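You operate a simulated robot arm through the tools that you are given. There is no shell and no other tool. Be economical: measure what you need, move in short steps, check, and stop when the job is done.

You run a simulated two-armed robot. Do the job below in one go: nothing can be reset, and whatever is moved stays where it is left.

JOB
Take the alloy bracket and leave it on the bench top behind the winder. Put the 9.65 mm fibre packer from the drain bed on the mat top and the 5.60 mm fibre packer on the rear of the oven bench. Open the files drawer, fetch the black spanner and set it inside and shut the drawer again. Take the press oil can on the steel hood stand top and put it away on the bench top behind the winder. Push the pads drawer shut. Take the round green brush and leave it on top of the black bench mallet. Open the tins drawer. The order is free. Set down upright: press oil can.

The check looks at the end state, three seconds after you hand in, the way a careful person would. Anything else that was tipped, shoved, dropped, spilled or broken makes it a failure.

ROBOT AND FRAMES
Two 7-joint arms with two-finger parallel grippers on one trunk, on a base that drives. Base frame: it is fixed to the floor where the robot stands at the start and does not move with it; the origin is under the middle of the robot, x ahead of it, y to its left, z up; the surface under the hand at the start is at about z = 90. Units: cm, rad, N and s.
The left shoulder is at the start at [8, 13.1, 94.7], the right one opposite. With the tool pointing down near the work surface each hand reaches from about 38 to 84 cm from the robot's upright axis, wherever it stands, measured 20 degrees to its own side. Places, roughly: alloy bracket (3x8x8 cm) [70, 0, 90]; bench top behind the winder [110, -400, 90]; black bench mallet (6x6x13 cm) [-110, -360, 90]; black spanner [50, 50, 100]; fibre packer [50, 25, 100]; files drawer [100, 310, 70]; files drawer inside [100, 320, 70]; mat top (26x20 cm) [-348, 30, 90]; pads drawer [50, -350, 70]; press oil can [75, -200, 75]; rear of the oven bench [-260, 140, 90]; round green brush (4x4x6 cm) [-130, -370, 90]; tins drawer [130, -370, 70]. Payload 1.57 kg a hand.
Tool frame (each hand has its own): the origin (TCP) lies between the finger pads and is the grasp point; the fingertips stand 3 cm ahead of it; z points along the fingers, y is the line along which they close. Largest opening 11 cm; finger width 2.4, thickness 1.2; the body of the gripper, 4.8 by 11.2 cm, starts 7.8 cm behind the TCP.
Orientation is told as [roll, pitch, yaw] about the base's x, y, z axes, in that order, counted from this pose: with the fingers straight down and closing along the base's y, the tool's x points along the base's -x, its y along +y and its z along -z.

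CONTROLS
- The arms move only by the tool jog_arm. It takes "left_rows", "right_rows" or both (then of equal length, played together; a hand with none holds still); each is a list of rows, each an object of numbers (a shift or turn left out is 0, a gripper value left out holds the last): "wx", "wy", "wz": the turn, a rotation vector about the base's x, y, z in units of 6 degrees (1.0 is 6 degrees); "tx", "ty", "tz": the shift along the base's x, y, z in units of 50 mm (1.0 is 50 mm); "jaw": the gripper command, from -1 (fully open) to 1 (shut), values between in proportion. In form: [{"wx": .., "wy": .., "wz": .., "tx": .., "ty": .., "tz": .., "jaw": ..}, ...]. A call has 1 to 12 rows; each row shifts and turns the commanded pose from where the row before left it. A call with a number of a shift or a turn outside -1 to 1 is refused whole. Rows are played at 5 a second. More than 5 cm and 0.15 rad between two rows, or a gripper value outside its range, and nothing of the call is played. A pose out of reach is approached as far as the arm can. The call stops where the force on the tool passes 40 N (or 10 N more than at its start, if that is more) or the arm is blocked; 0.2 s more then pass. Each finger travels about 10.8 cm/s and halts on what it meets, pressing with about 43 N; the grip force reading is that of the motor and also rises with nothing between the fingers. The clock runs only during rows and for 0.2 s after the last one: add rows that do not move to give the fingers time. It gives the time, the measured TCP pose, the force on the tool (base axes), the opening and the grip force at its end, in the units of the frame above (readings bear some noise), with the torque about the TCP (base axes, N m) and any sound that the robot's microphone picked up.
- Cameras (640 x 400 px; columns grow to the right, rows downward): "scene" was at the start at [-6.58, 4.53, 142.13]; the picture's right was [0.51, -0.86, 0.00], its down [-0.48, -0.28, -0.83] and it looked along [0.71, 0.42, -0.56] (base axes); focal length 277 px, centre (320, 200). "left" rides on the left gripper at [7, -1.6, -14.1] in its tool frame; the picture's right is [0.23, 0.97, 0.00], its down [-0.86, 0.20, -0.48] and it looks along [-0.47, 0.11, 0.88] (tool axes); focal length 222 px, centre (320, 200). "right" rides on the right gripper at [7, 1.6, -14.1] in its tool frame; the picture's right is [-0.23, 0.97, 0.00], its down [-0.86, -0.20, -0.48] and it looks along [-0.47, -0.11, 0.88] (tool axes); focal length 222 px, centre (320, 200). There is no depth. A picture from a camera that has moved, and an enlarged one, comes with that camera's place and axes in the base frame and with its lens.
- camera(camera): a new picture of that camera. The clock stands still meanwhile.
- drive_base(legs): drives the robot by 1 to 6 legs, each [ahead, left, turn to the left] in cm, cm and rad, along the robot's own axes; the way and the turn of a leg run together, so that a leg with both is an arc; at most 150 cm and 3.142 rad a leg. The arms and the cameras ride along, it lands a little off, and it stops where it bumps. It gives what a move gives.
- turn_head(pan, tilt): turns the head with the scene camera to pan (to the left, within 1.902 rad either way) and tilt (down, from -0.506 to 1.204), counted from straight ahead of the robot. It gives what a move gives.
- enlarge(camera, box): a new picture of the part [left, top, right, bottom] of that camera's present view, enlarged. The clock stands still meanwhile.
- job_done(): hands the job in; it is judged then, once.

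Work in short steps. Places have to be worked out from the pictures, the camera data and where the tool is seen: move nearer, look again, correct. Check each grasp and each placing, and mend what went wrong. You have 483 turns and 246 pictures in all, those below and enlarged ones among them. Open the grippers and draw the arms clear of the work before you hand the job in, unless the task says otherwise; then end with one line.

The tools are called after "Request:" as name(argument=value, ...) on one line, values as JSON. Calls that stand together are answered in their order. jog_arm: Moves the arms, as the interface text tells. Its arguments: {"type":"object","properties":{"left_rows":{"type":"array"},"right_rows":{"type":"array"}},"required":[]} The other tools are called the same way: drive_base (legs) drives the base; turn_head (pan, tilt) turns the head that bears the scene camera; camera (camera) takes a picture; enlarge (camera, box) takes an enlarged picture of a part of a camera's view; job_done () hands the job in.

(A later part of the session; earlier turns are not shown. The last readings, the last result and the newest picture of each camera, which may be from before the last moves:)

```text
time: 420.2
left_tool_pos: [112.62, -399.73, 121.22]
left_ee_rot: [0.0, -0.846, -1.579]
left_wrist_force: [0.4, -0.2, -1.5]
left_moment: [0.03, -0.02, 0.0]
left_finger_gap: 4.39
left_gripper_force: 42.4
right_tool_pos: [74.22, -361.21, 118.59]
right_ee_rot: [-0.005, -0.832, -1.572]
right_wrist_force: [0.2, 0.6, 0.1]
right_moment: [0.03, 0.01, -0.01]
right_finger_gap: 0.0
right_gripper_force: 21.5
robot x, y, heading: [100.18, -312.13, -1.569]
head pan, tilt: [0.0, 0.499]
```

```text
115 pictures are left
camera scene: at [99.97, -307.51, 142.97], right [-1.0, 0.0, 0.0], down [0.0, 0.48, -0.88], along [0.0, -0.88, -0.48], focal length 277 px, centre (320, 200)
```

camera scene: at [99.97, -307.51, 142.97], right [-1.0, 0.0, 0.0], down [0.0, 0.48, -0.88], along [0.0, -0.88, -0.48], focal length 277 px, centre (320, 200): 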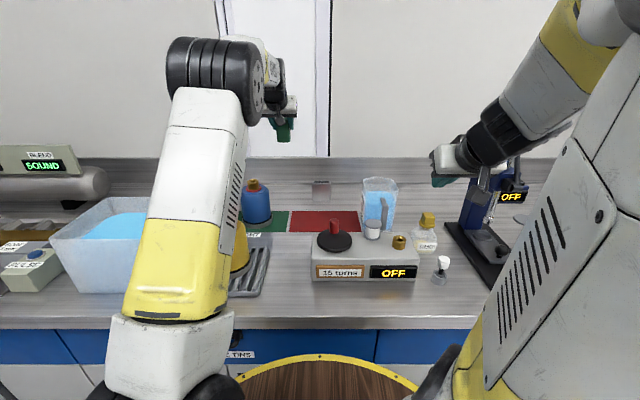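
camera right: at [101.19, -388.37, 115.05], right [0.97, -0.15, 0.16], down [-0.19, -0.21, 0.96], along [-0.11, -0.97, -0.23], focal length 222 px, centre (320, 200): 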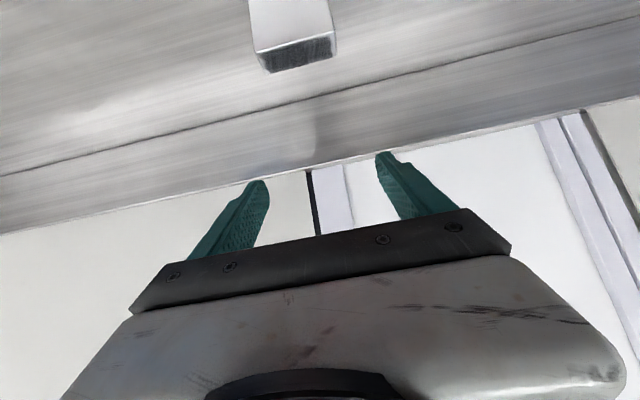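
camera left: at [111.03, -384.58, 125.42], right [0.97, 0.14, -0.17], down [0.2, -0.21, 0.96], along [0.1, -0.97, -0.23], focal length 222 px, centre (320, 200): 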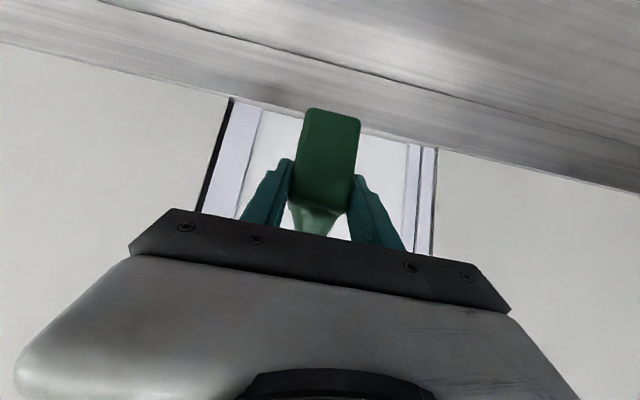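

Clear. Move to y≈-404 and lower the can in stages.

Request:
jog_arm(left_rows=[{"ty": -0.8}, {"tz": -0.7}, {"tz": -0.7}, {"tz": -0.7}, {"tz": -0.7}, {}])

Request:
camera(camera="scene")

Request:
camera(camera="left")

```text
time: 421.6
left_tool_pos: [112.62, -403.89, 107.28]
left_ee_rot: [0.002, -0.848, -1.577]
left_wrist_force: [-0.3, -0.4, -2.1]
left_moment: [0.03, 0.0, -0.02]
left_finger_gap: 4.35
left_gripper_force: 42.9
right_tool_pos: [74.45, -361.3, 118.64]
right_ee_rot: [-0.004, -0.832, -1.572]
right_wrist_force: [0.8, 0.0, 0.4]
right_moment: [0.02, 0.03, -0.04]
right_finger_gap: 0.01
right_gripper_force: 21.2
robot x, y, heading: [100.6, -312.38, -1.572]
head pan, tilt: [0.0, 0.499]
```

```text
114 pictures are left
camera scene: at [99.97, -307.51, 142.97], right [-1.0, 0.0, 0.0], down [0.0, 0.48, -0.88], along [0.0, -0.88, -0.48], focal length 277 px, centre (320, 200)
```

scene: 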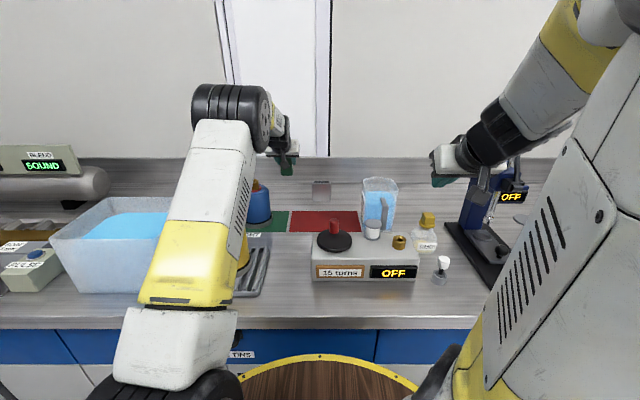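

```text
113 pictures are left
camera left: at [111.1, -388.55, 111.37], right [0.97, 0.14, -0.17], down [0.2, -0.21, 0.96], along [0.1, -0.97, -0.23], focal length 222 px, centre (320, 200)
```

left: 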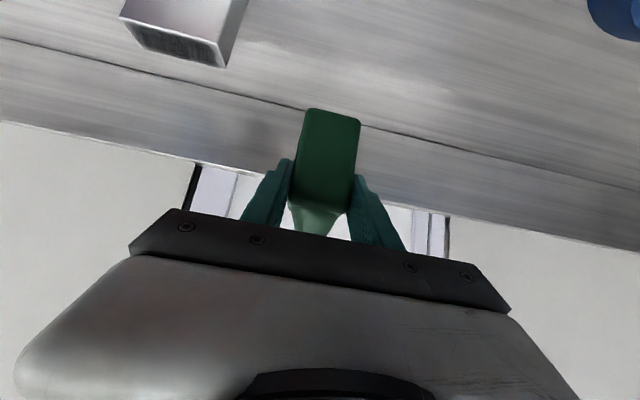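

Shift 1.5 cm away from the blue can and lower to contact.

Request:
jog_arm(left_rows=[{"tx": -0.3}, {"tz": -0.6}, {"tz": -0.6}, {"tz": -0.4}, {"tz": -0.2}, {"tz": -0.1}, {"tz": -0.06}, {"tz": -0.06}, {"tz": -0.06}, {"tz": -0.06}, {}])

Request:
camera(camera="scene")

```text
time: 424.0
left_tool_pos: [111.01, -403.73, 96.55]
left_ee_rot: [0.002, -0.848, -1.577]
left_wrist_force: [0.6, 0.3, -1.9]
left_moment: [0.03, 0.02, -0.04]
left_finger_gap: 4.34
left_gripper_force: 43.4
right_tool_pos: [74.28, -361.37, 118.62]
right_ee_rot: [-0.007, -0.833, -1.573]
right_wrist_force: [-0.7, 0.0, -0.6]
right_moment: [-0.03, -0.03, 0.05]
right_finger_gap: 0.0
right_gripper_force: 21.3
robot x, y, heading: [100.34, -312.09, -1.57]
head pan, tilt: [0.0, 0.499]
```

```text
112 pictures are left
camera scene: at [99.97, -307.51, 142.97], right [-1.0, 0.0, 0.0], down [0.0, 0.48, -0.88], along [0.0, -0.88, -0.48], focal length 277 px, centre (320, 200)
```

scene: 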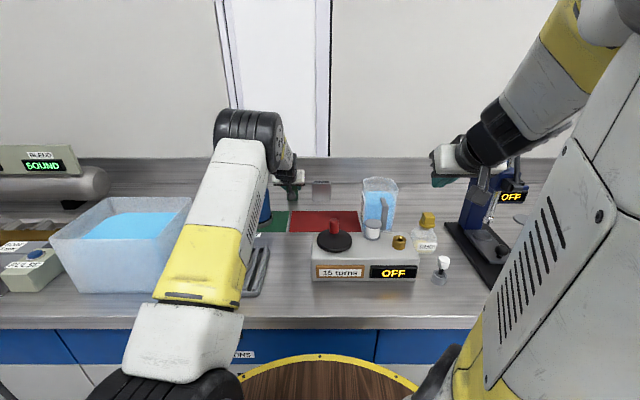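

Request:
jog_arm(left_rows=[{"tz": -0.05}, {"tz": -0.05}, {"tz": -0.05}, {"tz": -0.05}, {"tz": -0.05}, {"tz": -0.05}, {}])

```text
time: 425.2
left_tool_pos: [111.04, -404.03, 96.23]
left_ee_rot: [0.001, -0.868, -1.575]
left_wrist_force: [0.0, -1.3, 2.8]
left_moment: [-0.05, -0.01, -0.01]
left_finger_gap: 4.38
left_gripper_force: 43.2
right_tool_pos: [74.31, -361.2, 118.59]
right_ee_rot: [-0.003, -0.833, -1.573]
right_wrist_force: [-0.6, -0.2, 0.2]
right_moment: [0.04, 0.01, -0.03]
right_finger_gap: 0.0
right_gripper_force: 21.4
robot x, y, heading: [100.38, -312.54, -1.571]
head pan, tilt: [0.0, 0.499]
stopped in row 5 (left hand): the force on the tool passed its limit at 41 N (the readings are from after the stop); the commanded pose is now the measured one
```

Contact made. Release the can and lift straight up.

Request:
jog_arm(left_rows=[{"jaw": -0.15}, {}, {}, {"tz": 0.3}, {"tz": 0.6}, {"tz": 0.8}, {"tz": 0.8}, {"tz": 0.8}, {"tz": 0.8}, {}])

Request:
camera(camera="left")

Request:
camera(camera="scene")

```text
time: 427.4
left_tool_pos: [111.1, -403.9, 116.58]
left_ee_rot: [0.0, -0.863, -1.576]
left_wrist_force: [-0.9, 0.0, -0.4]
left_moment: [0.01, -0.01, 0.02]
left_finger_gap: 6.32
left_gripper_force: 0.1
right_tool_pos: [74.25, -361.26, 118.57]
right_ee_rot: [-0.005, -0.834, -1.572]
right_wrist_force: [-0.5, 0.2, 0.1]
right_moment: [-0.02, -0.03, 0.0]
right_finger_gap: 0.0
right_gripper_force: 21.3
robot x, y, heading: [100.28, -312.2, -1.57]
head pan, tilt: [0.0, 0.499]
```

```text
111 pictures are left
camera left: at [109.43, -388.71, 120.45], right [0.97, 0.14, -0.17], down [0.2, -0.19, 0.96], along [0.1, -0.97, -0.22], focal length 222 px, centre (320, 200)
```

left: 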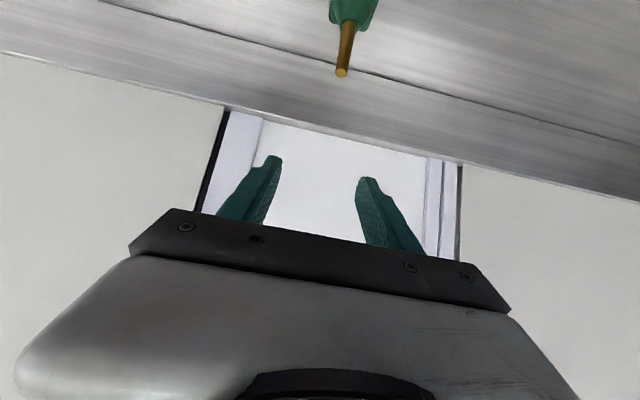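

```text
110 pictures are left
camera scene: at [99.97, -307.49, 142.97], right [-1.0, 0.0, 0.0], down [0.0, 0.48, -0.88], along [0.0, -0.88, -0.48], focal length 277 px, centre (320, 200)
```

scene: 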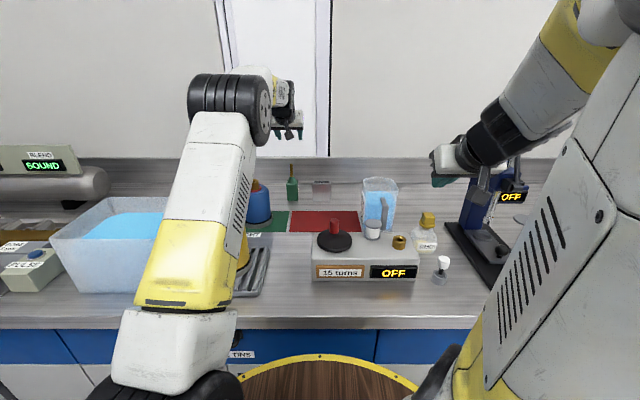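

Can and bracket both stand upright. Now the tins drawer: retract the left hand, back off, and position so the right shoulder faces the SAMPLE TINS handle (x≈125).

Request:
jog_arm(left_rows=[{"tz": 0.6}, {"ty": 0.8}, {"ty": 0.8}, {"ty": 0.8}, {"ty": 0.8}, {"ty": 0.8}, {}])

Request:
drive_base(legs=[[-36, 0, 0], [0, 37, 0]])

Request:
jog_arm(left_rows=[{"wx": 1, "ty": 0.2, "jaw": -1}, {"wx": 1, "ty": 0.2}, {"wx": 1, "ty": 0.2}, {"wx": 1}, {"wx": 1}, {"wx": 1}, {"wx": 1}, {"wx": 1}, {}], right_rows=[{"wx": -1, "ty": -0.3}, {"wx": -1, "ty": -0.3}, {"wx": -1, "ty": -0.3}, {"wx": -1}, {"wx": -1}, {"wx": -1}, {"wx": -1}, {}, {}])

Request:
turn_head(pan=-0.05, tilt=0.65)

Request:
camera(camera="scene")

```text
time: 429.0
left_tool_pos: [111.1, -383.75, 119.46]
left_ee_rot: [0.001, -0.861, -1.577]
left_wrist_force: [0.0, 0.3, -0.6]
left_moment: [0.0, 0.02, 0.03]
left_finger_gap: 6.34
left_gripper_force: 0.0
right_tool_pos: [74.41, -361.29, 118.63]
right_ee_rot: [-0.006, -0.832, -1.572]
right_wrist_force: [0.2, -0.5, 0.5]
right_moment: [-0.01, 0.02, -0.01]
right_finger_gap: 0.02
right_gripper_force: 21.5
robot x, y, heading: [100.29, -312.51, -1.572]
head pan, tilt: [0.0, 0.499]
```

```text
time: 433.3
left_tool_pos: [148.16, -347.5, 119.49]
left_ee_rot: [-0.001, -0.863, -1.569]
left_wrist_force: [0.1, -0.9, 0.9]
left_moment: [-0.01, -0.02, -0.02]
left_finger_gap: 6.33
left_gripper_force: 0.0
right_tool_pos: [111.2, -325.25, 118.63]
right_ee_rot: [-0.005, -0.831, -1.562]
right_wrist_force: [0.1, -0.4, 0.1]
right_moment: [-0.03, -0.04, -0.01]
right_finger_gap: 0.0
right_gripper_force: 21.3
robot x, y, heading: [136.97, -276.09, -1.56]
head pan, tilt: [0.0, 0.499]
```

```text
time: 435.3
left_tool_pos: [148.22, -344.47, 119.35]
left_ee_rot: [0.001, -0.022, -1.571]
left_wrist_force: [-1.6, -0.1, -0.8]
left_moment: [0.02, -0.02, 0.01]
left_finger_gap: 11.01
left_gripper_force: 0.1
right_tool_pos: [110.6, -331.7, 120.38]
right_ee_rot: [0.014, -1.488, -1.547]
right_wrist_force: [-0.4, -0.4, 0.5]
right_moment: [0.01, 0.03, 0.02]
right_finger_gap: 0.02
right_gripper_force: 21.3
right hand out of reach, approached as far as the arm can: row 2, 3, 5, 6, 7
robot x, y, heading: [136.76, -276.3, -1.562]
head pan, tilt: [0.0, 0.499]
```

```text
time: 436.0
left_tool_pos: [148.28, -344.66, 119.48]
left_ee_rot: [0.002, -0.024, -1.568]
left_wrist_force: [-0.7, -0.1, 0.4]
left_moment: [-0.01, -0.02, 0.02]
left_finger_gap: 11.0
left_gripper_force: 0.1
right_tool_pos: [110.61, -331.7, 120.5]
right_ee_rot: [0.015, -1.489, -1.546]
right_wrist_force: [0.6, 1.0, 0.8]
right_moment: [0.04, 0.02, 0.01]
right_finger_gap: 0.0
right_gripper_force: 21.3
robot x, y, heading: [136.74, -276.53, -1.566]
head pan, tilt: [-0.051, 0.649]
```

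```text
109 pictures are left
camera scene: at [135.97, -270.87, 141.64], right [-1.0, 0.04, 0.0], down [0.03, 0.6, -0.8], along [-0.03, -0.8, -0.6], focal length 277 px, centre (320, 200)
```

scene: 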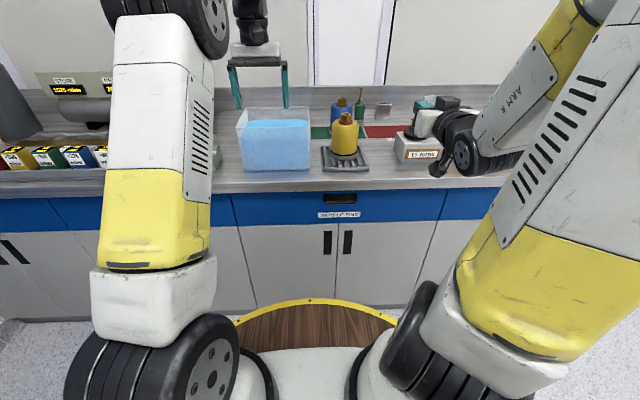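

Now roll the right hand 90° about its forward axis while moving it toward x≈125 and lowering.

Request:
jog_arm(right_rows=[{"wy": 1, "tx": 0.35, "ty": -0.2, "tz": -0.2}, {"wy": 1, "tx": 0.35, "ty": -0.2, "tz": -0.2}, {"wy": 1, "tx": 0.35, "ty": -0.2, "tz": -0.2}, {"wy": 1, "tx": 0.35, "ty": -0.2, "tz": -0.2}, {"wy": 1, "tx": 0.35, "tz": -0.4}, {"wy": 1, "tx": 0.35, "tz": -0.4}, {"wy": 1, "tx": 0.35, "tz": -0.4}, {"wy": 1, "tx": 0.35, "tz": -0.5}, {"wy": 1, "tz": -0.6}, {"wy": 1, "tz": -0.6}, {"wy": 1, "tz": -0.6}, {}])

Request:
camera(camera="scene")

```text
time: 437.5
left_tool_pos: [149.62, -344.77, 117.96]
left_ee_rot: [0.009, 0.001, -1.545]
left_wrist_force: [-0.3, -0.6, 0.7]
left_moment: [-0.02, 0.02, 0.01]
left_finger_gap: 10.99
left_gripper_force: 0.1
right_tool_pos: [116.35, -335.38, 121.6]
right_ee_rot: [-1.917, -1.33, 0.29]
right_wrist_force: [0.2, 0.3, 0.2]
right_moment: [0.02, 0.02, 0.0]
right_finger_gap: 0.0
right_gripper_force: 21.3
right hand out of reach, approached as far as the arm can: row 1, 5, 6, 7
robot x, y, heading: [136.74, -276.26, -1.559]
head pan, tilt: [-0.051, 0.649]
stopped in row 7 (right hand): the arm was blocked; the commanded pose is now the measured one
```

```text
108 pictures are left
camera scene: at [135.98, -270.9, 141.64], right [-1.0, 0.04, 0.0], down [0.03, 0.6, -0.8], along [-0.03, -0.8, -0.6], focal length 277 px, centre (320, 200)
```

scene: 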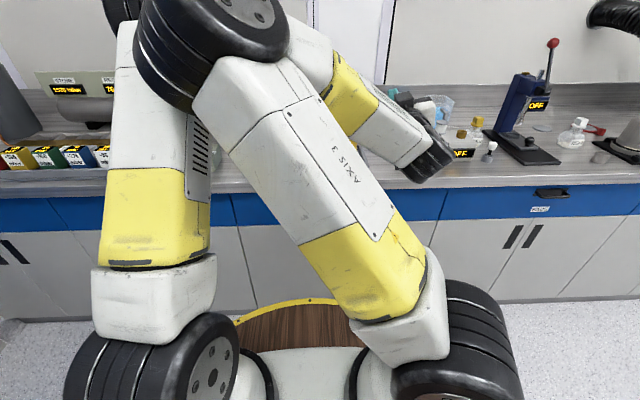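

The elbow swung inward and met the left arm. Reverse the roll.

Request:
jog_arm(right_rows=[{"wy": -1, "tx": -0.2}, {"wy": -1, "tx": -0.2}, {"wy": -1, "tx": -0.2}, {"wy": -1, "tx": -0.2}, {"wy": -1, "tx": -0.2}, {"wy": -1}, {}])

Request:
camera(camera="scene")

```text
time: 439.1
left_tool_pos: [149.55, -345.05, 117.94]
left_ee_rot: [0.01, -0.001, -1.548]
left_wrist_force: [-0.6, -0.1, -0.4]
left_moment: [-0.02, -0.05, 0.0]
left_finger_gap: 10.97
left_gripper_force: 0.1
right_tool_pos: [111.32, -335.27, 121.52]
right_ee_rot: [1.672, -1.166, 2.965]
right_wrist_force: [0.7, 0.0, 0.1]
right_moment: [-0.01, 0.01, 0.0]
right_finger_gap: 0.02
right_gripper_force: 21.0
robot x, y, heading: [136.69, -276.33, -1.562]
head pan, tilt: [-0.051, 0.649]
```

```text
107 pictures are left
camera scene: at [135.98, -270.89, 141.64], right [-1.0, 0.04, 0.0], down [0.03, 0.6, -0.8], along [-0.03, -0.8, -0.6], focal length 277 px, centre (320, 200)
```

scene: 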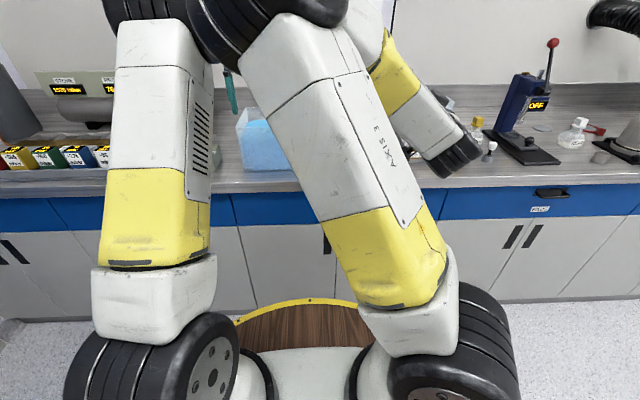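

Currently camera is below, slightly left. Try rolling the other way (camera to the left), which should swing the elbow outward.

Request:
jog_arm(right_rows=[{"wy": -1}, {"wy": -1}, {"wy": -1}, {"wy": -1}, {"wy": -1}, {"wy": -1}, {"wy": -1}, {"wy": -1}, {"wy": -1}, {"wy": -1}, {"wy": -1}, {}])

Request:
camera(camera="scene")

```text
time: 441.7
left_tool_pos: [149.54, -344.89, 117.9]
left_ee_rot: [0.01, 0.001, -1.546]
left_wrist_force: [-1.4, 0.1, -0.8]
left_moment: [0.02, 0.01, -0.02]
left_finger_gap: 11.0
left_gripper_force: 0.1
right_tool_pos: [111.33, -335.39, 121.68]
right_ee_rot: [1.508, -0.022, 3.074]
right_wrist_force: [-0.1, -0.4, 0.9]
right_moment: [0.04, 0.01, 0.02]
right_finger_gap: 0.0
right_gripper_force: 21.3
robot x, y, heading: [136.69, -276.26, -1.566]
head pan, tilt: [-0.051, 0.649]
```

```text
106 pictures are left
camera scene: at [135.97, -270.89, 141.64], right [-1.0, 0.04, 0.0], down [0.03, 0.6, -0.8], along [-0.03, -0.8, -0.6], focal length 277 px, centre (320, 200)
```

scene: 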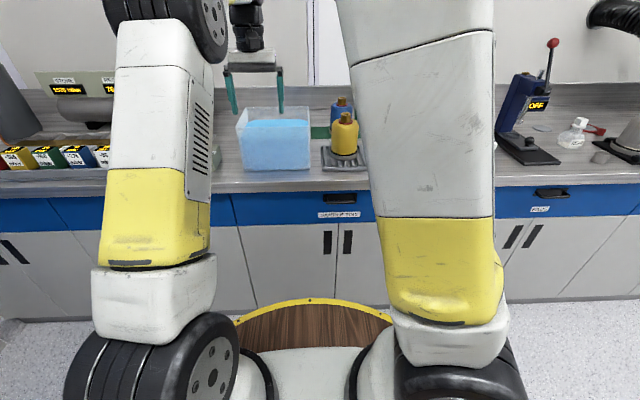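

Now oriented well with the elbow up. Align fully, move to x≈124.8 and lower to handle height.

Request:
jog_arm(right_rows=[{"wz": 0.64, "wx": -0.6, "tx": 0.5, "jaw": 0.15}, {"tx": 0.7}, {"tx": 0.7}, {"tx": 0.7, "tz": -0.3}, {"tz": -0.8}, {"tz": -0.8}, {"tz": -0.8}, {"tz": -0.8}, {"tz": -0.8}, {"tz": -0.8}, {"tz": -0.8}, {}])

Request:
camera(camera="right")

Request:
camera(camera="scene")

```text
time: 443.0
left_tool_pos: [150.73, -345.36, 114.64]
left_ee_rot: [0.023, 0.054, -1.525]
left_wrist_force: [0.1, -1.7, 0.1]
left_moment: [0.02, -0.02, -0.02]
left_finger_gap: 10.99
left_gripper_force: 0.0
right_tool_pos: [122.73, -334.44, 124.4]
right_ee_rot: [1.696, 0.394, -3.057]
right_wrist_force: [-0.4, -0.5, -0.3]
right_moment: [-0.01, 0.01, 0.0]
right_finger_gap: 4.69
right_gripper_force: 0.0
right hand out of reach, approached as far as the arm can: row 5, 6
robot x, y, heading: [136.66, -276.41, -1.564]
head pan, tilt: [-0.051, 0.649]
stopped in row 6 (right hand): the arm was blocked; the commanded pose is now the measured one
```

```text
105 pictures are left
camera right: at [128.01, -319.72, 127.06], right [-0.59, 0.07, 0.81], down [-0.73, 0.39, -0.57], along [-0.36, -0.92, -0.18], focal length 222 px, centre (320, 200)
```

right: 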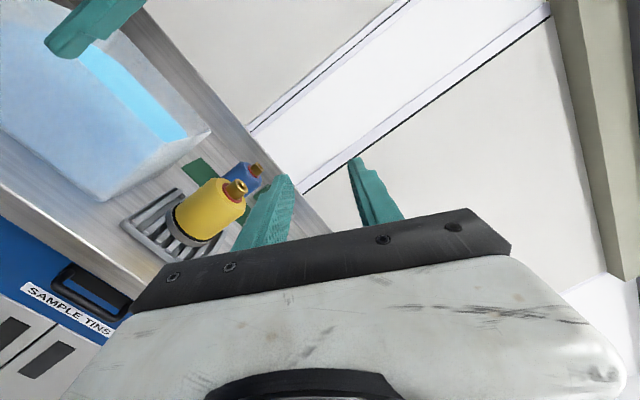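

```text
104 pictures are left
camera scene: at [135.97, -270.94, 141.64], right [-1.0, 0.04, 0.0], down [0.03, 0.6, -0.8], along [-0.03, -0.8, -0.6], focal length 277 px, centre (320, 200)
```

scene: 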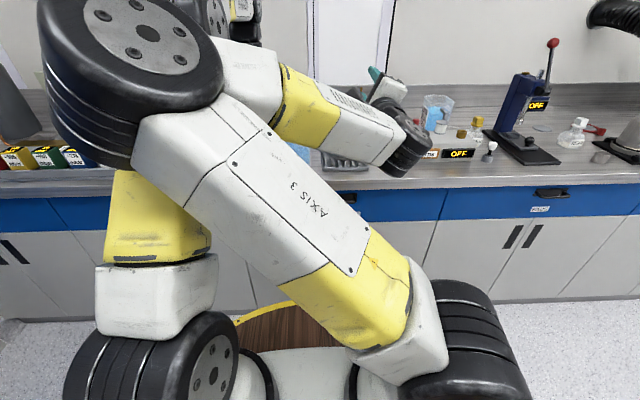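

The elbow again swings inward. I'll move the left arm far to the left, then unwind the right hand back to pointing down (I'll use a milder 40° tilt grasp instead).

Request:
jog_arm(left_rows=[{"tx": 0.8, "tz": 0.3}, {"tx": 0.8, "tz": 0.3}, {"tx": 0.8}, {"tx": 0.8}, {"tx": 0.8, "ty": 0.3}, {"tx": 0.8, "ty": 0.3}, {"tx": 0.6, "ty": 0.3}, {}])

Request:
jog_arm(right_rows=[{"tx": -0.5}, {"tx": -0.5}, {"tx": -0.5}, {"tx": -0.5}, {"tx": -0.5}, {"tx": -0.5}, {}])

Request:
camera(camera="scene")

```text
time: 444.8
left_tool_pos: [177.66, -340.9, 117.69]
left_ee_rot: [0.023, 0.051, -1.524]
left_wrist_force: [-1.5, -1.3, -0.4]
left_moment: [0.01, -0.01, 0.01]
left_finger_gap: 10.97
left_gripper_force: 0.1
right_tool_pos: [122.89, -334.5, 124.35]
right_ee_rot: [1.695, 0.395, -3.057]
right_wrist_force: [0.5, -0.3, 0.3]
right_moment: [-0.01, 0.02, -0.01]
right_finger_gap: 4.72
right_gripper_force: 0.1
robot x, y, heading: [136.5, -275.83, -1.568]
head pan, tilt: [-0.051, 0.649]
```

```text
time: 446.4
left_tool_pos: [177.54, -340.83, 117.66]
left_ee_rot: [0.023, 0.051, -1.526]
left_wrist_force: [0.1, -0.5, 0.7]
left_moment: [-0.01, 0.01, 0.0]
left_finger_gap: 11.02
left_gripper_force: 0.1
right_tool_pos: [107.8, -334.45, 124.54]
right_ee_rot: [1.695, 0.393, -3.057]
right_wrist_force: [0.1, -0.3, 0.5]
right_moment: [0.02, 0.04, -0.04]
right_finger_gap: 4.69
right_gripper_force: 0.1
robot x, y, heading: [136.66, -276.05, -1.563]
head pan, tilt: [-0.051, 0.649]
```

```text
103 pictures are left
camera scene: at [135.97, -270.9, 141.64], right [-1.0, 0.04, 0.0], down [0.03, 0.6, -0.8], along [-0.03, -0.8, -0.6], focal length 277 px, centre (320, 200)
```

scene: 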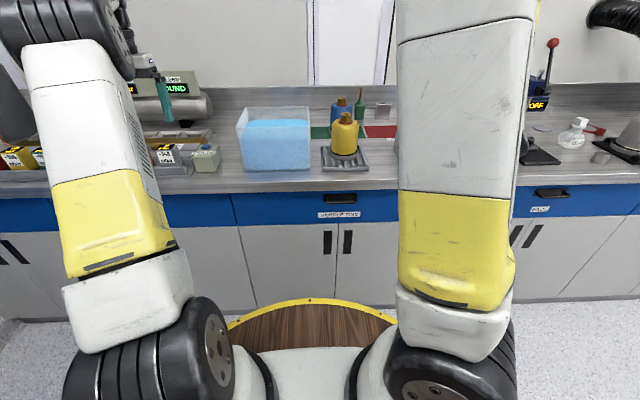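

Left arm is clear. Now correct the roll and pitch the right hand down to about 43° from vertical.

Request:
jog_arm(right_rows=[{"wy": 1}, {"wy": 1}, {"wy": 1}, {"wy": 0.75}, {"wx": 1}, {"wx": 1}, {"wx": 1}, {"wx": 1}, {"wx": 1}, {"wx": 1}, {"wx": 1}, {"wx": 1}])

Request:
camera(camera="scene")

```text
time: 449.0
left_tool_pos: [177.55, -340.81, 117.69]
left_ee_rot: [0.023, 0.051, -1.525]
left_wrist_force: [-1.1, 0.9, -0.6]
left_moment: [-0.02, 0.01, 0.04]
left_finger_gap: 10.98
left_gripper_force: 0.1
right_tool_pos: [107.66, -334.52, 124.53]
right_ee_rot: [0.829, 0.058, -3.091]
right_wrist_force: [-0.3, -0.9, 0.2]
right_moment: [-0.04, 0.03, -0.01]
right_finger_gap: 4.68
right_gripper_force: 0.0
robot x, y, heading: [136.73, -276.34, -1.565]
head pan, tilt: [-0.051, 0.649]
```

```text
102 pictures are left
camera scene: at [135.98, -270.9, 141.64], right [-1.0, 0.04, 0.0], down [0.03, 0.6, -0.8], along [-0.03, -0.8, -0.6], focal length 277 px, centre (320, 200)
```

scene: 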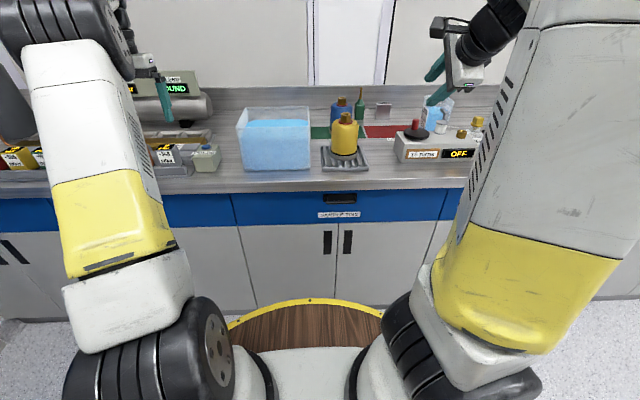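

The right arm now has a good posture (elbow out, closing in the vertical plane). Bring it in front of the tins handle.

Request:
jog_arm(right_rows=[{"tx": 0.6, "wz": -0.48, "jaw": 0.3}, {"tx": 0.6}, {"tx": 0.6}, {"tx": 0.6, "tz": -0.5}, {"tx": 0.6, "tz": -0.6}, {"tx": 0.42, "tz": -0.8}, {"tz": -0.9}, {"tz": -0.9}, {"tz": -0.9}, {"tz": -0.9}, {"tz": -0.8}, {}])

Request:
camera(camera="right")

Request:
camera(camera="scene")

```text
time: 451.6
left_tool_pos: [177.51, -340.92, 117.76]
left_ee_rot: [0.024, 0.052, -1.525]
left_wrist_force: [-0.2, 0.6, 0.5]
left_moment: [0.01, -0.01, 0.02]
left_finger_gap: 11.03
left_gripper_force: 0.0
right_tool_pos: [124.73, -334.45, 92.81]
right_ee_rot: [0.83, 0.058, -3.141]
right_wrist_force: [0.2, -0.3, 0.2]
right_moment: [0.07, 0.01, -0.02]
right_finger_gap: 3.87
right_gripper_force: 0.1
robot x, y, heading: [136.65, -276.15, -1.563]
head pan, tilt: [-0.051, 0.649]
```

```text
101 pictures are left
camera right: at [130.97, -325.15, 104.14], right [-0.27, -0.66, 0.7], down [-0.86, 0.49, 0.13], along [-0.43, -0.57, -0.7], focal length 222 px, centre (320, 200)
```

right: 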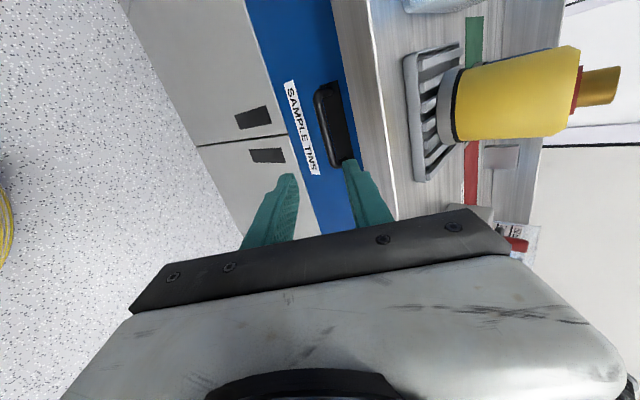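

```text
100 pictures are left
camera scene: at [135.97, -270.91, 141.64], right [-1.0, 0.04, 0.0], down [0.03, 0.6, -0.8], along [-0.03, -0.8, -0.6], focal length 277 px, centre (320, 200)
```

scene: 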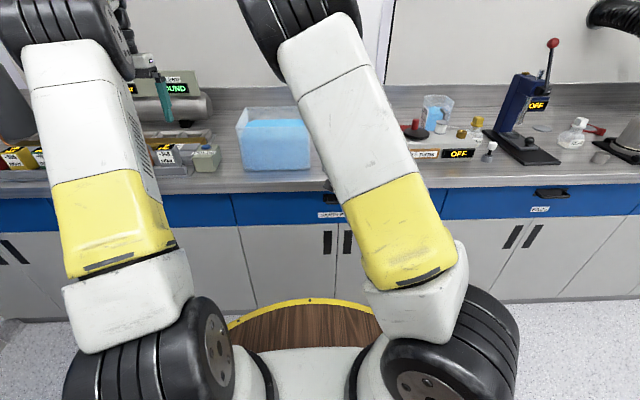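

Request:
enlarge(camera="right", box=[260, 60, 440, 220])

```text
2.50 times, centred on (350, 140) of right
camera zoom: at [130.97, -325.15, 104.14], right [-0.27, -0.66, 0.7], down [-0.86, 0.49, 0.13], along [-0.43, -0.57, -0.7], focal length 555 px, centre (245, 350)
```

zoom: 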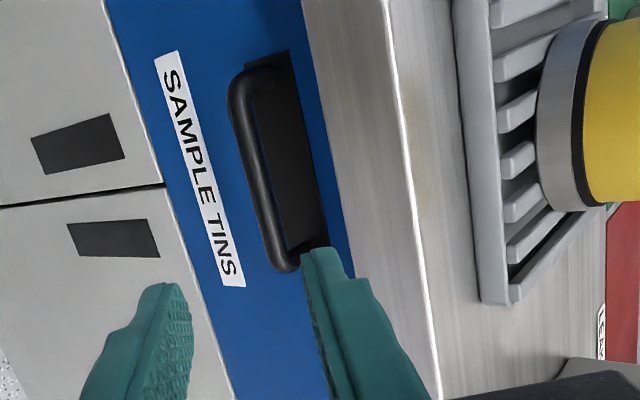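

Bar center ≈(125.5, -347.3, 82.4); counter lip at y≈-349. Approach along the tool axis.

Request:
jog_arm(right_rows=[{"tx": 0.16, "ty": -0.55, "tz": -0.36}, {"ty": -0.54, "tz": -0.36}, {}, {"ty": -0.3, "tz": -0.27}, {"ty": -0.3, "tz": -0.27}, {}])

Request:
enlarge(camera="right", box=[240, 60, 440, 240])

```text
time: 453.0
left_tool_pos: [177.6, -340.8, 117.57]
left_ee_rot: [0.024, 0.05, -1.527]
left_wrist_force: [-0.1, 0.5, -1.1]
left_moment: [-0.04, 0.0, 0.03]
left_finger_gap: 11.01
left_gripper_force: 0.0
right_tool_pos: [125.69, -342.97, 86.47]
right_ee_rot: [0.827, 0.058, -3.143]
right_wrist_force: [-0.2, -0.2, 1.1]
right_moment: [-0.03, 0.03, -0.02]
right_finger_gap: 3.86
right_gripper_force: 0.1
robot x, y, heading: [136.6, -276.33, -1.559]
head pan, tilt: [-0.051, 0.649]
```

```text
2.22 times, centred on (340, 150) of right
camera zoom: at [131.95, -333.56, 97.82], right [-0.27, -0.66, 0.7], down [-0.86, 0.49, 0.13], along [-0.43, -0.57, -0.7], focal length 494 px, centre (276, 311)
```

zoom: 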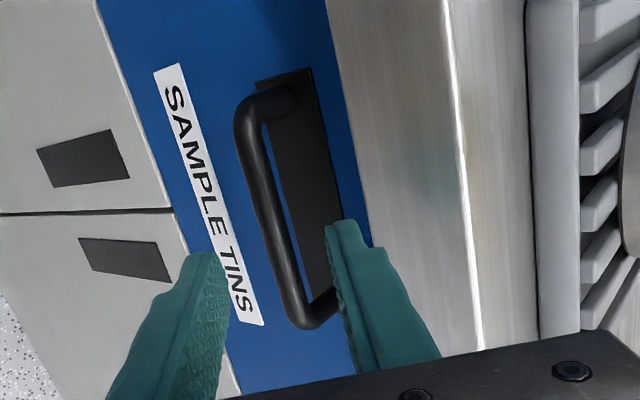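

Bar confirmed. Advance 3.8 cm along the axis and close.

Request:
jog_arm(right_rows=[{"ty": -0.3, "tz": -0.27}, {"ty": -0.27, "tz": -0.25}, {}, {"jaw": 1}, {}, {}])

Request:
camera(camera="right")

```text
time: 454.4
left_tool_pos: [177.58, -340.93, 117.66]
left_ee_rot: [0.024, 0.053, -1.526]
left_wrist_force: [0.2, -1.0, 0.1]
left_moment: [0.0, -0.02, 0.01]
left_finger_gap: 11.02
left_gripper_force: 0.0
right_tool_pos: [125.63, -345.82, 84.01]
right_ee_rot: [0.828, 0.059, -3.143]
right_wrist_force: [0.6, -0.4, -0.7]
right_moment: [0.01, -0.01, -0.01]
right_finger_gap: 0.02
right_gripper_force: 21.2
robot x, y, heading: [136.73, -276.42, -1.567]
head pan, tilt: [-0.051, 0.649]
```

```text
97 pictures are left
camera right: at [132.0, -336.43, 95.24], right [-0.27, -0.66, 0.7], down [-0.86, 0.49, 0.13], along [-0.43, -0.57, -0.7], focal length 222 px, centre (320, 200)
```

right: 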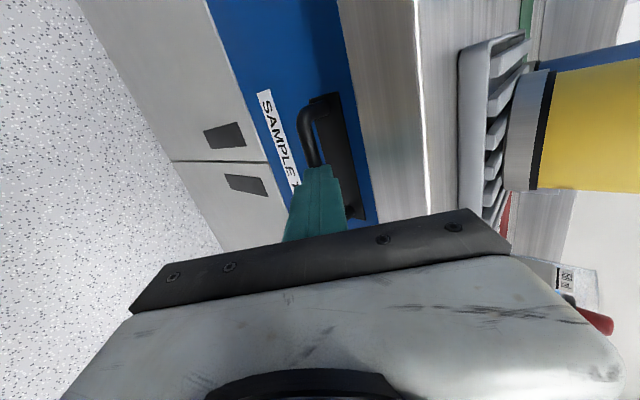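

Missed – the tips closed short of the bar. Reopen and look.

Request:
jog_arm(right_rows=[{"jaw": 0.3}, {}, {}])

Request:
enlarge(camera="right", box=[260, 80, 400, 240])

```text
time: 455.2
left_tool_pos: [177.63, -340.76, 117.6]
left_ee_rot: [0.023, 0.051, -1.526]
left_wrist_force: [-0.3, 1.1, 0.9]
left_moment: [0.01, 0.01, -0.01]
left_finger_gap: 11.0
left_gripper_force: 0.0
right_tool_pos: [125.78, -345.75, 84.0]
right_ee_rot: [0.827, 0.055, -3.141]
right_wrist_force: [-0.6, -0.5, 0.2]
right_moment: [0.01, 0.03, -0.03]
right_finger_gap: 3.85
right_gripper_force: 0.0
robot x, y, heading: [136.49, -276.16, -1.569]
head pan, tilt: [-0.051, 0.649]
```

```text
2.50 times, centred on (330, 160) of right
camera zoom: at [132.0, -336.43, 95.24], right [-0.27, -0.66, 0.7], down [-0.86, 0.49, 0.13], along [-0.43, -0.57, -0.7], focal length 555 px, centre (295, 300)
```

zoom: 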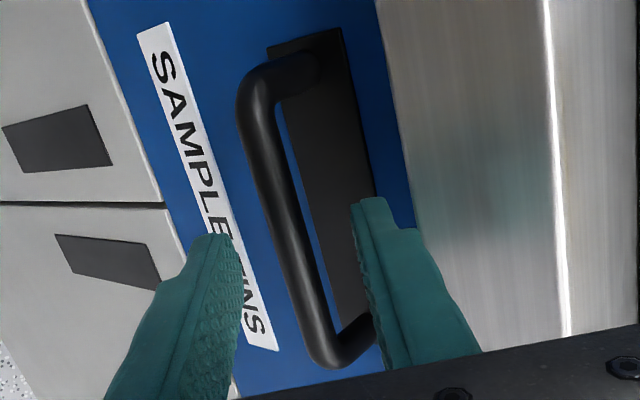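

Advance another 2 cm along the axis and close again.

Request:
jog_arm(right_rows=[{"ty": -0.1, "tz": -0.1}, {"ty": -0.1, "tz": -0.1}, {"ty": -0.1, "tz": -0.1}, {}, {"jaw": 1}, {}, {}])

Request:
camera(camera="right")

```text
time: 456.8
left_tool_pos: [177.61, -340.8, 117.75]
left_ee_rot: [0.023, 0.051, -1.525]
left_wrist_force: [-0.6, 0.7, -0.7]
left_moment: [0.01, 0.0, 0.02]
left_finger_gap: 11.0
left_gripper_force: 0.1
right_tool_pos: [125.85, -347.21, 82.31]
right_ee_rot: [0.83, 0.055, -3.141]
right_wrist_force: [0.5, 4.2, -6.9]
right_moment: [0.15, 0.62, 0.55]
right_finger_gap: 1.37
right_gripper_force: 30.2
robot x, y, heading: [136.85, -276.21, -1.565]
head pan, tilt: [-0.051, 0.649]
```

```text
95 pictures are left
camera right: at [132.13, -337.77, 93.64], right [-0.26, -0.66, 0.7], down [-0.86, 0.49, 0.13], along [-0.43, -0.57, -0.7], focal length 222 px, centre (320, 200)
```

right: 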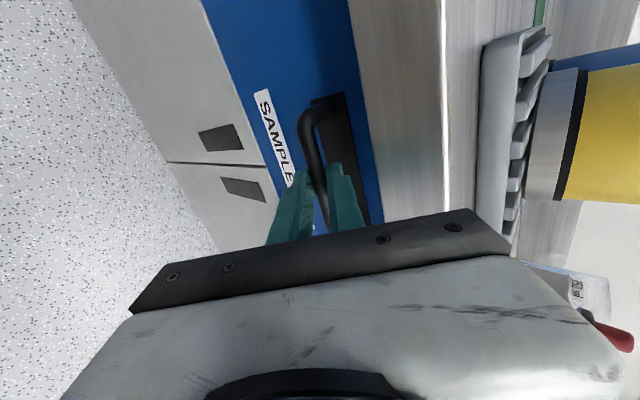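

Gripped the bar. Pull by driving the base back 24 cm.

Request:
drive_base(legs=[[-24, 0, 0]])

Request:
camera(camera="scene")

```text
time: 458.6
left_tool_pos: [177.33, -316.8, 117.64]
left_ee_rot: [0.023, 0.052, -1.527]
left_wrist_force: [0.0, -1.0, -0.5]
left_moment: [-0.01, 0.0, 0.02]
left_finger_gap: 11.0
left_gripper_force: 0.0
right_tool_pos: [125.8, -323.0, 82.38]
right_ee_rot: [0.83, 0.057, -3.139]
right_wrist_force: [18.3, 1.0, -15.0]
right_moment: [0.22, 0.1, 0.98]
right_finger_gap: 1.35
right_gripper_force: 30.2
robot x, y, heading: [136.54, -252.31, -1.563]
head pan, tilt: [-0.051, 0.649]
```

```text
94 pictures are left
camera scene: at [135.86, -246.75, 141.64], right [-1.0, 0.04, 0.0], down [0.03, 0.6, -0.8], along [-0.03, -0.8, -0.61], focal length 277 px, centre (320, 200)
```

scene: 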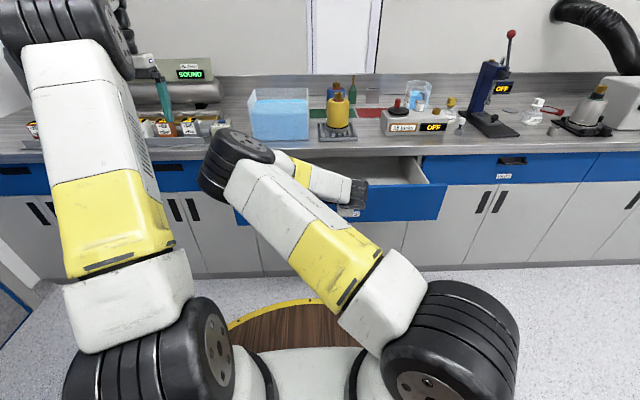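

The drawer is open ~24 cm. Open the jaw and withdraw along the tool axis, then check.

Request:
jog_arm(right_rows=[{"jaw": 0.4}, {}, {}, {"ty": 0.15, "tz": 0.14}, {"ty": 0.15, "tz": 0.14}, {"ty": 0.2, "tz": 0.2}, {"ty": 0.2, "tz": 0.2}, {}])

Request:
camera(camera="right")

```text
time: 460.4
left_tool_pos: [177.45, -316.76, 117.65]
left_ee_rot: [0.022, 0.05, -1.527]
left_wrist_force: [-0.8, -0.1, 0.4]
left_moment: [0.0, 0.01, 0.02]
left_finger_gap: 10.97
left_gripper_force: 0.1
right_tool_pos: [125.7, -319.24, 85.76]
right_ee_rot: [0.827, 0.056, -3.138]
right_wrist_force: [-0.2, 0.9, -0.1]
right_moment: [-0.01, -0.02, 0.0]
right_finger_gap: 3.32
right_gripper_force: 0.2
robot x, y, heading: [136.53, -252.14, -1.566]
head pan, tilt: [-0.051, 0.649]
```

```text
93 pictures are left
camera right: at [131.98, -310.01, 97.12], right [-0.26, -0.66, 0.7], down [-0.87, 0.48, 0.13], along [-0.43, -0.58, -0.7], focal length 222 px, centre (320, 200)
```

right: 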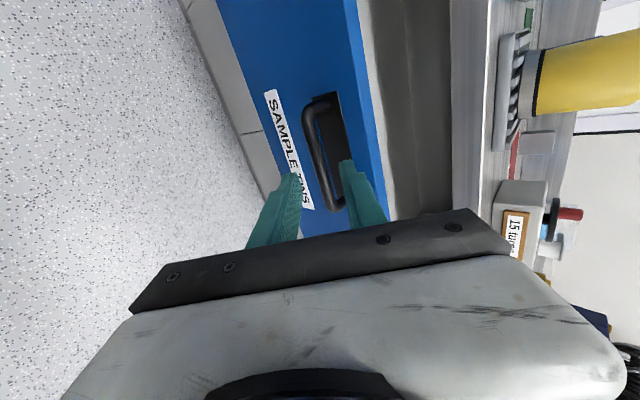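

Released and free. Raise the hand and back away.

Request:
jog_arm(right_rows=[{"ty": 0.2, "tz": 0.3}, {"tz": 0.6}, {"tz": 0.8}, {"tz": 0.8}, {"tz": 0.8}, {"tz": 0.8}, {}])

Request:
drive_base(legs=[[-10, 0, 0]])

Request:
camera(camera="scene")

```text
time: 462.0
left_tool_pos: [177.38, -316.69, 117.6]
left_ee_rot: [0.023, 0.049, -1.529]
left_wrist_force: [0.0, -0.1, -0.1]
left_moment: [0.05, 0.02, 0.02]
left_finger_gap: 10.96
left_gripper_force: 0.0
right_tool_pos: [125.56, -318.55, 106.46]
right_ee_rot: [0.829, 0.055, -3.137]
right_wrist_force: [0.4, 0.4, 0.4]
right_moment: [-0.01, 0.03, 0.01]
right_finger_gap: 3.28
right_gripper_force: 0.1
robot x, y, heading: [136.59, -252.08, -1.565]
head pan, tilt: [-0.051, 0.649]
```

```text
time: 463.1
left_tool_pos: [177.34, -306.59, 117.64]
left_ee_rot: [0.023, 0.05, -1.525]
left_wrist_force: [-0.4, 0.3, 0.0]
left_moment: [0.01, -0.02, 0.02]
left_finger_gap: 11.0
left_gripper_force: 0.1
right_tool_pos: [125.61, -308.35, 106.34]
right_ee_rot: [0.83, 0.057, -3.138]
right_wrist_force: [0.2, -0.7, 0.8]
right_moment: [0.01, 0.01, -0.01]
right_finger_gap: 3.3
right_gripper_force: 0.1
robot x, y, heading: [136.46, -241.99, -1.563]
head pan, tilt: [-0.051, 0.649]
```

```text
92 pictures are left
camera scene: at [135.71, -236.6, 141.64], right [-1.0, 0.04, 0.0], down [0.03, 0.6, -0.8], along [-0.03, -0.8, -0.6], focal length 277 px, centre (320, 200)
```

scene: 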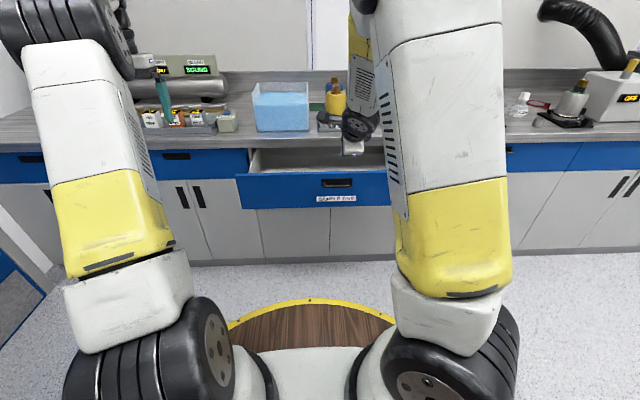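

Tins drawer is open. Restore the right hand to pointing down with normal yaw, fix the left, then head to the brush and mallet.

Request:
jog_arm(right_rows=[{"wx": 1, "tz": 0.3}, {"wx": 1, "tz": 0.3}, {"wx": 1, "tz": 0.3}, {"wx": 1, "tz": 0.3}, {"wx": 1, "tz": 0.3}, {"wx": 1, "tz": 0.3}, {"wx": 1, "tz": 0.3}, {"wx": 0.9, "jaw": -1}, {"wz": 1}, {"wz": 1}, {"wz": 1}, {"wz": 1}], left_rows=[{"tx": -0.8}, {"tx": -0.8}, {"tx": -0.5}, {"wz": -0.4}, {}, {}, {}, {}, {}, {}, {}, {}])

Request:
jog_arm(right_rows=[{"wz": 1}, {"wz": 1}, {"wz": 1}, {"wz": 1}, {"wz": 1}, {"wz": 1}, {"wz": 1}, {"wz": 1}, {"wz": 1}, {"wz": 1}, {"wz": 1}, {}])

```text
time: 465.7
left_tool_pos: [166.74, -306.56, 117.73]
left_ee_rot: [0.024, 0.05, -1.565]
left_wrist_force: [0.8, -0.1, -0.5]
left_moment: [0.03, 0.0, 0.0]
left_finger_gap: 10.99
left_gripper_force: 0.1
right_tool_pos: [129.78, -304.89, 117.71]
right_ee_rot: [0.074, 0.007, -2.772]
right_wrist_force: [0.7, -0.1, 0.1]
right_moment: [0.01, 0.0, 0.01]
right_finger_gap: 10.99
right_gripper_force: 0.0
right hand out of reach, approached as far as the arm can: row 1, 2
robot x, y, heading: [136.44, -241.88, -1.562]
head pan, tilt: [-0.051, 0.649]
```

```text
time: 468.3
left_tool_pos: [166.83, -306.58, 117.64]
left_ee_rot: [0.023, 0.05, -1.567]
left_wrist_force: [0.5, 0.3, -0.5]
left_moment: [0.03, 0.02, 0.0]
left_finger_gap: 11.01
left_gripper_force: 0.1
right_tool_pos: [129.97, -304.93, 117.74]
right_ee_rot: [0.073, 0.007, -1.618]
right_wrist_force: [0.1, 0.7, -0.1]
right_moment: [0.0, -0.01, 0.03]
right_finger_gap: 10.99
right_gripper_force: 0.0
robot x, y, heading: [136.29, -241.75, -1.563]
head pan, tilt: [-0.051, 0.649]
```

Request:
jog_arm(right_rows=[{"wy": 0.7, "wz": 0.45}, {}], left_rows=[{"wx": -0.48, "wy": 0.23}, {}])

Request:
drive_base(legs=[[28, 0, -0.008], [0, -125, 0], [0, -110, 0]])

Request:
turn_head(pan=0.0, tilt=0.5)

Request:
camera(camera="scene")

```text
time: 468.9
left_tool_pos: [166.66, -306.57, 117.75]
left_ee_rot: [-0.001, 0.0, -1.569]
left_wrist_force: [-0.3, 0.3, 0.2]
left_moment: [0.0, 0.0, 0.0]
left_finger_gap: 11.02
left_gripper_force: 0.0
right_tool_pos: [129.88, -304.88, 117.66]
right_ee_rot: [-0.001, 0.007, -1.573]
right_wrist_force: [-1.0, -0.2, -0.9]
right_moment: [0.02, 0.01, -0.01]
right_finger_gap: 11.01
right_gripper_force: 0.1
robot x, y, heading: [136.28, -241.96, -1.559]
head pan, tilt: [-0.051, 0.649]
```

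```text
time: 481.9
left_tool_pos: [-67.67, -336.27, 117.77]
left_ee_rot: [-0.002, 0.003, -1.58]
left_wrist_force: [-0.8, 0.1, -0.7]
left_moment: [0.01, 0.04, 0.0]
left_finger_gap: 11.01
left_gripper_force: 0.1
right_tool_pos: [-104.51, -334.28, 117.66]
right_ee_rot: [0.0, 0.005, -1.585]
right_wrist_force: [-0.2, -0.1, 0.1]
right_moment: [-0.03, -0.05, -0.01]
right_finger_gap: 11.02
right_gripper_force: 0.0
robot x, y, heading: [-97.49, -271.41, -1.58]
head pan, tilt: [-0.051, 0.649]
```

```text
time: 482.6
left_tool_pos: [-67.74, -336.35, 117.73]
left_ee_rot: [-0.001, -0.001, -1.583]
left_wrist_force: [-0.2, 0.1, -0.3]
left_moment: [-0.03, -0.01, -0.01]
left_finger_gap: 11.0
left_gripper_force: 0.0
right_tool_pos: [-104.46, -334.34, 117.8]
right_ee_rot: [0.0, 0.005, -1.584]
right_wrist_force: [-0.6, 0.2, -0.7]
right_moment: [0.0, 0.01, -0.01]
right_finger_gap: 11.0
right_gripper_force: 0.1
robot x, y, heading: [-97.1, -271.3, -1.576]
head pan, tilt: [0.0, 0.499]
```

```text
91 pictures are left
camera scene: at [-97.44, -266.5, 142.97], right [-1.0, 0.0, 0.0], down [0.0, 0.48, -0.88], along [0.0, -0.88, -0.48], focal length 277 px, centre (320, 200)
```

scene: 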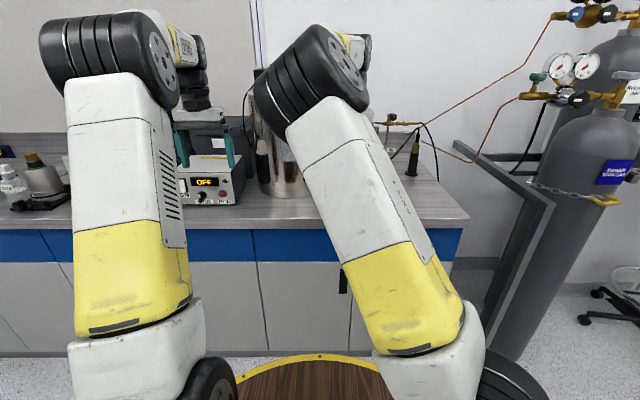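

Request:
camera(camera="right")

Request:
camera(camera="left")

```text
90 pictures are left
camera right: at [-102.78, -327.3, 132.01], right [0.97, -0.24, 0.0], down [-0.21, -0.85, 0.47], along [-0.12, -0.46, -0.88], focal length 222 px, centre (320, 200)
```

right: 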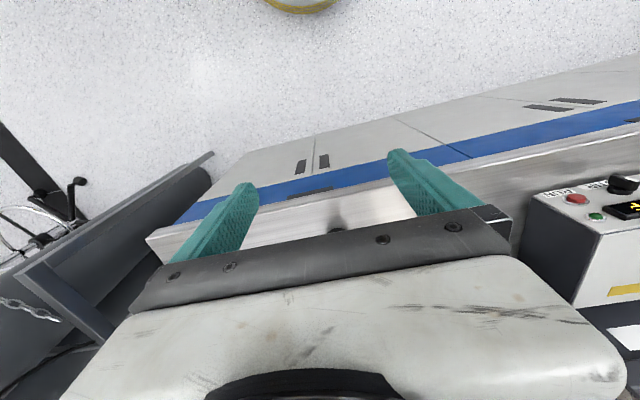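

```text
89 pictures are left
camera left: at [-69.22, -329.41, 131.83], right [0.98, 0.22, 0.0], down [0.19, -0.86, 0.48], along [0.1, -0.47, -0.88], focal length 222 px, centre (320, 200)
```

left: 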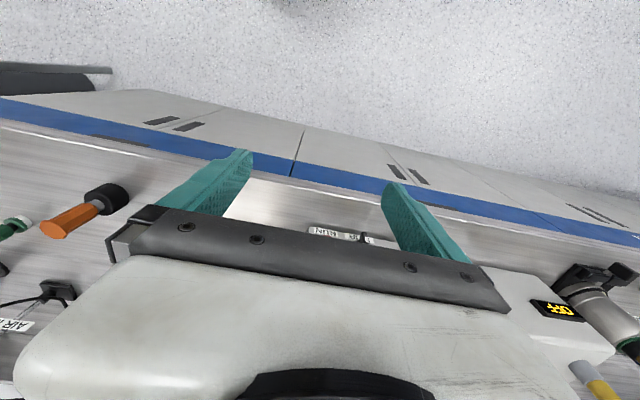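

Move 27 cm right so the brush and mallet lie between the arms in view.

Request:
drive_base(legs=[[0, -25, 0.008]])

Request:
turn_head(pan=0.0, tilt=0.6)

Request:
camera(camera="scene")

Request:
camera(camera="left")

```text
time: 484.5
left_tool_pos: [-92.37, -336.18, 117.69]
left_ee_rot: [-0.002, 0.002, -1.574]
left_wrist_force: [-0.7, 0.7, -0.2]
left_moment: [0.0, 0.01, -0.02]
left_finger_gap: 10.99
left_gripper_force: 0.1
right_tool_pos: [-129.04, -334.25, 117.61]
right_ee_rot: [0.0, 0.007, -1.582]
right_wrist_force: [0.4, 1.3, 0.9]
right_moment: [-0.01, 0.0, 0.02]
right_finger_gap: 11.0
right_gripper_force: 0.1
robot x, y, heading: [-122.19, -271.98, -1.57]
head pan, tilt: [0.0, 0.499]
```

```text
time: 485.1
left_tool_pos: [-92.36, -336.1, 117.69]
left_ee_rot: [-0.001, 0.001, -1.577]
left_wrist_force: [0.5, 0.3, -0.1]
left_moment: [0.01, 0.01, 0.0]
left_finger_gap: 11.01
left_gripper_force: 0.0
right_tool_pos: [-129.05, -334.23, 117.76]
right_ee_rot: [-0.001, 0.005, -1.581]
right_wrist_force: [0.4, -0.1, 0.3]
right_moment: [0.0, 0.02, -0.03]
right_finger_gap: 10.98
right_gripper_force: 0.1
robot x, y, heading: [-121.87, -271.29, -1.569]
head pan, tilt: [0.0, 0.6]
```

```text
88 pictures are left
camera scene: at [-122.38, -266.22, 142.07], right [-1.0, 0.0, 0.0], down [0.0, 0.56, -0.83], along [0.0, -0.83, -0.56], focal length 277 px, centre (320, 200)
```

scene: 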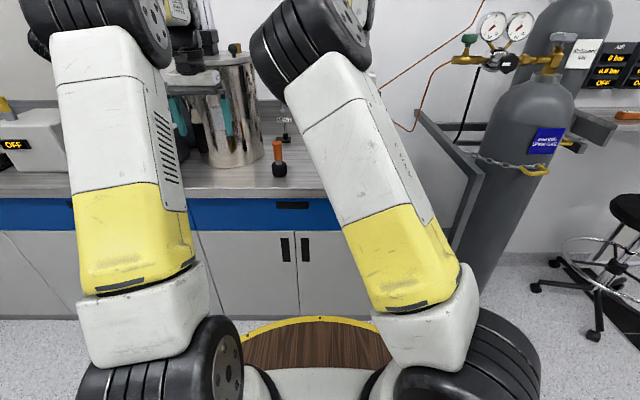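

```text
87 pictures are left
camera left: at [-93.84, -329.25, 131.83], right [0.97, 0.22, 0.0], down [0.2, -0.86, 0.48], along [0.1, -0.47, -0.88], focal length 222 px, centre (320, 200)
```

left: 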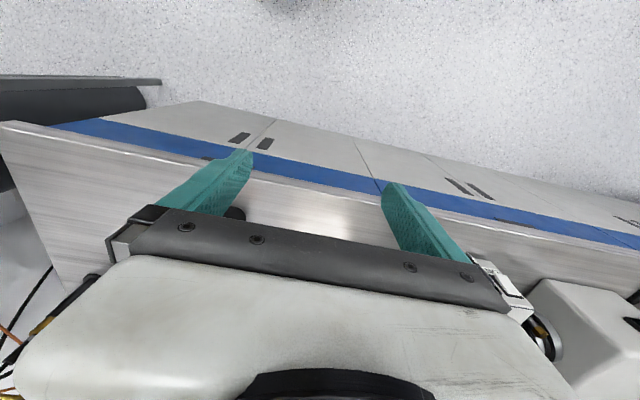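

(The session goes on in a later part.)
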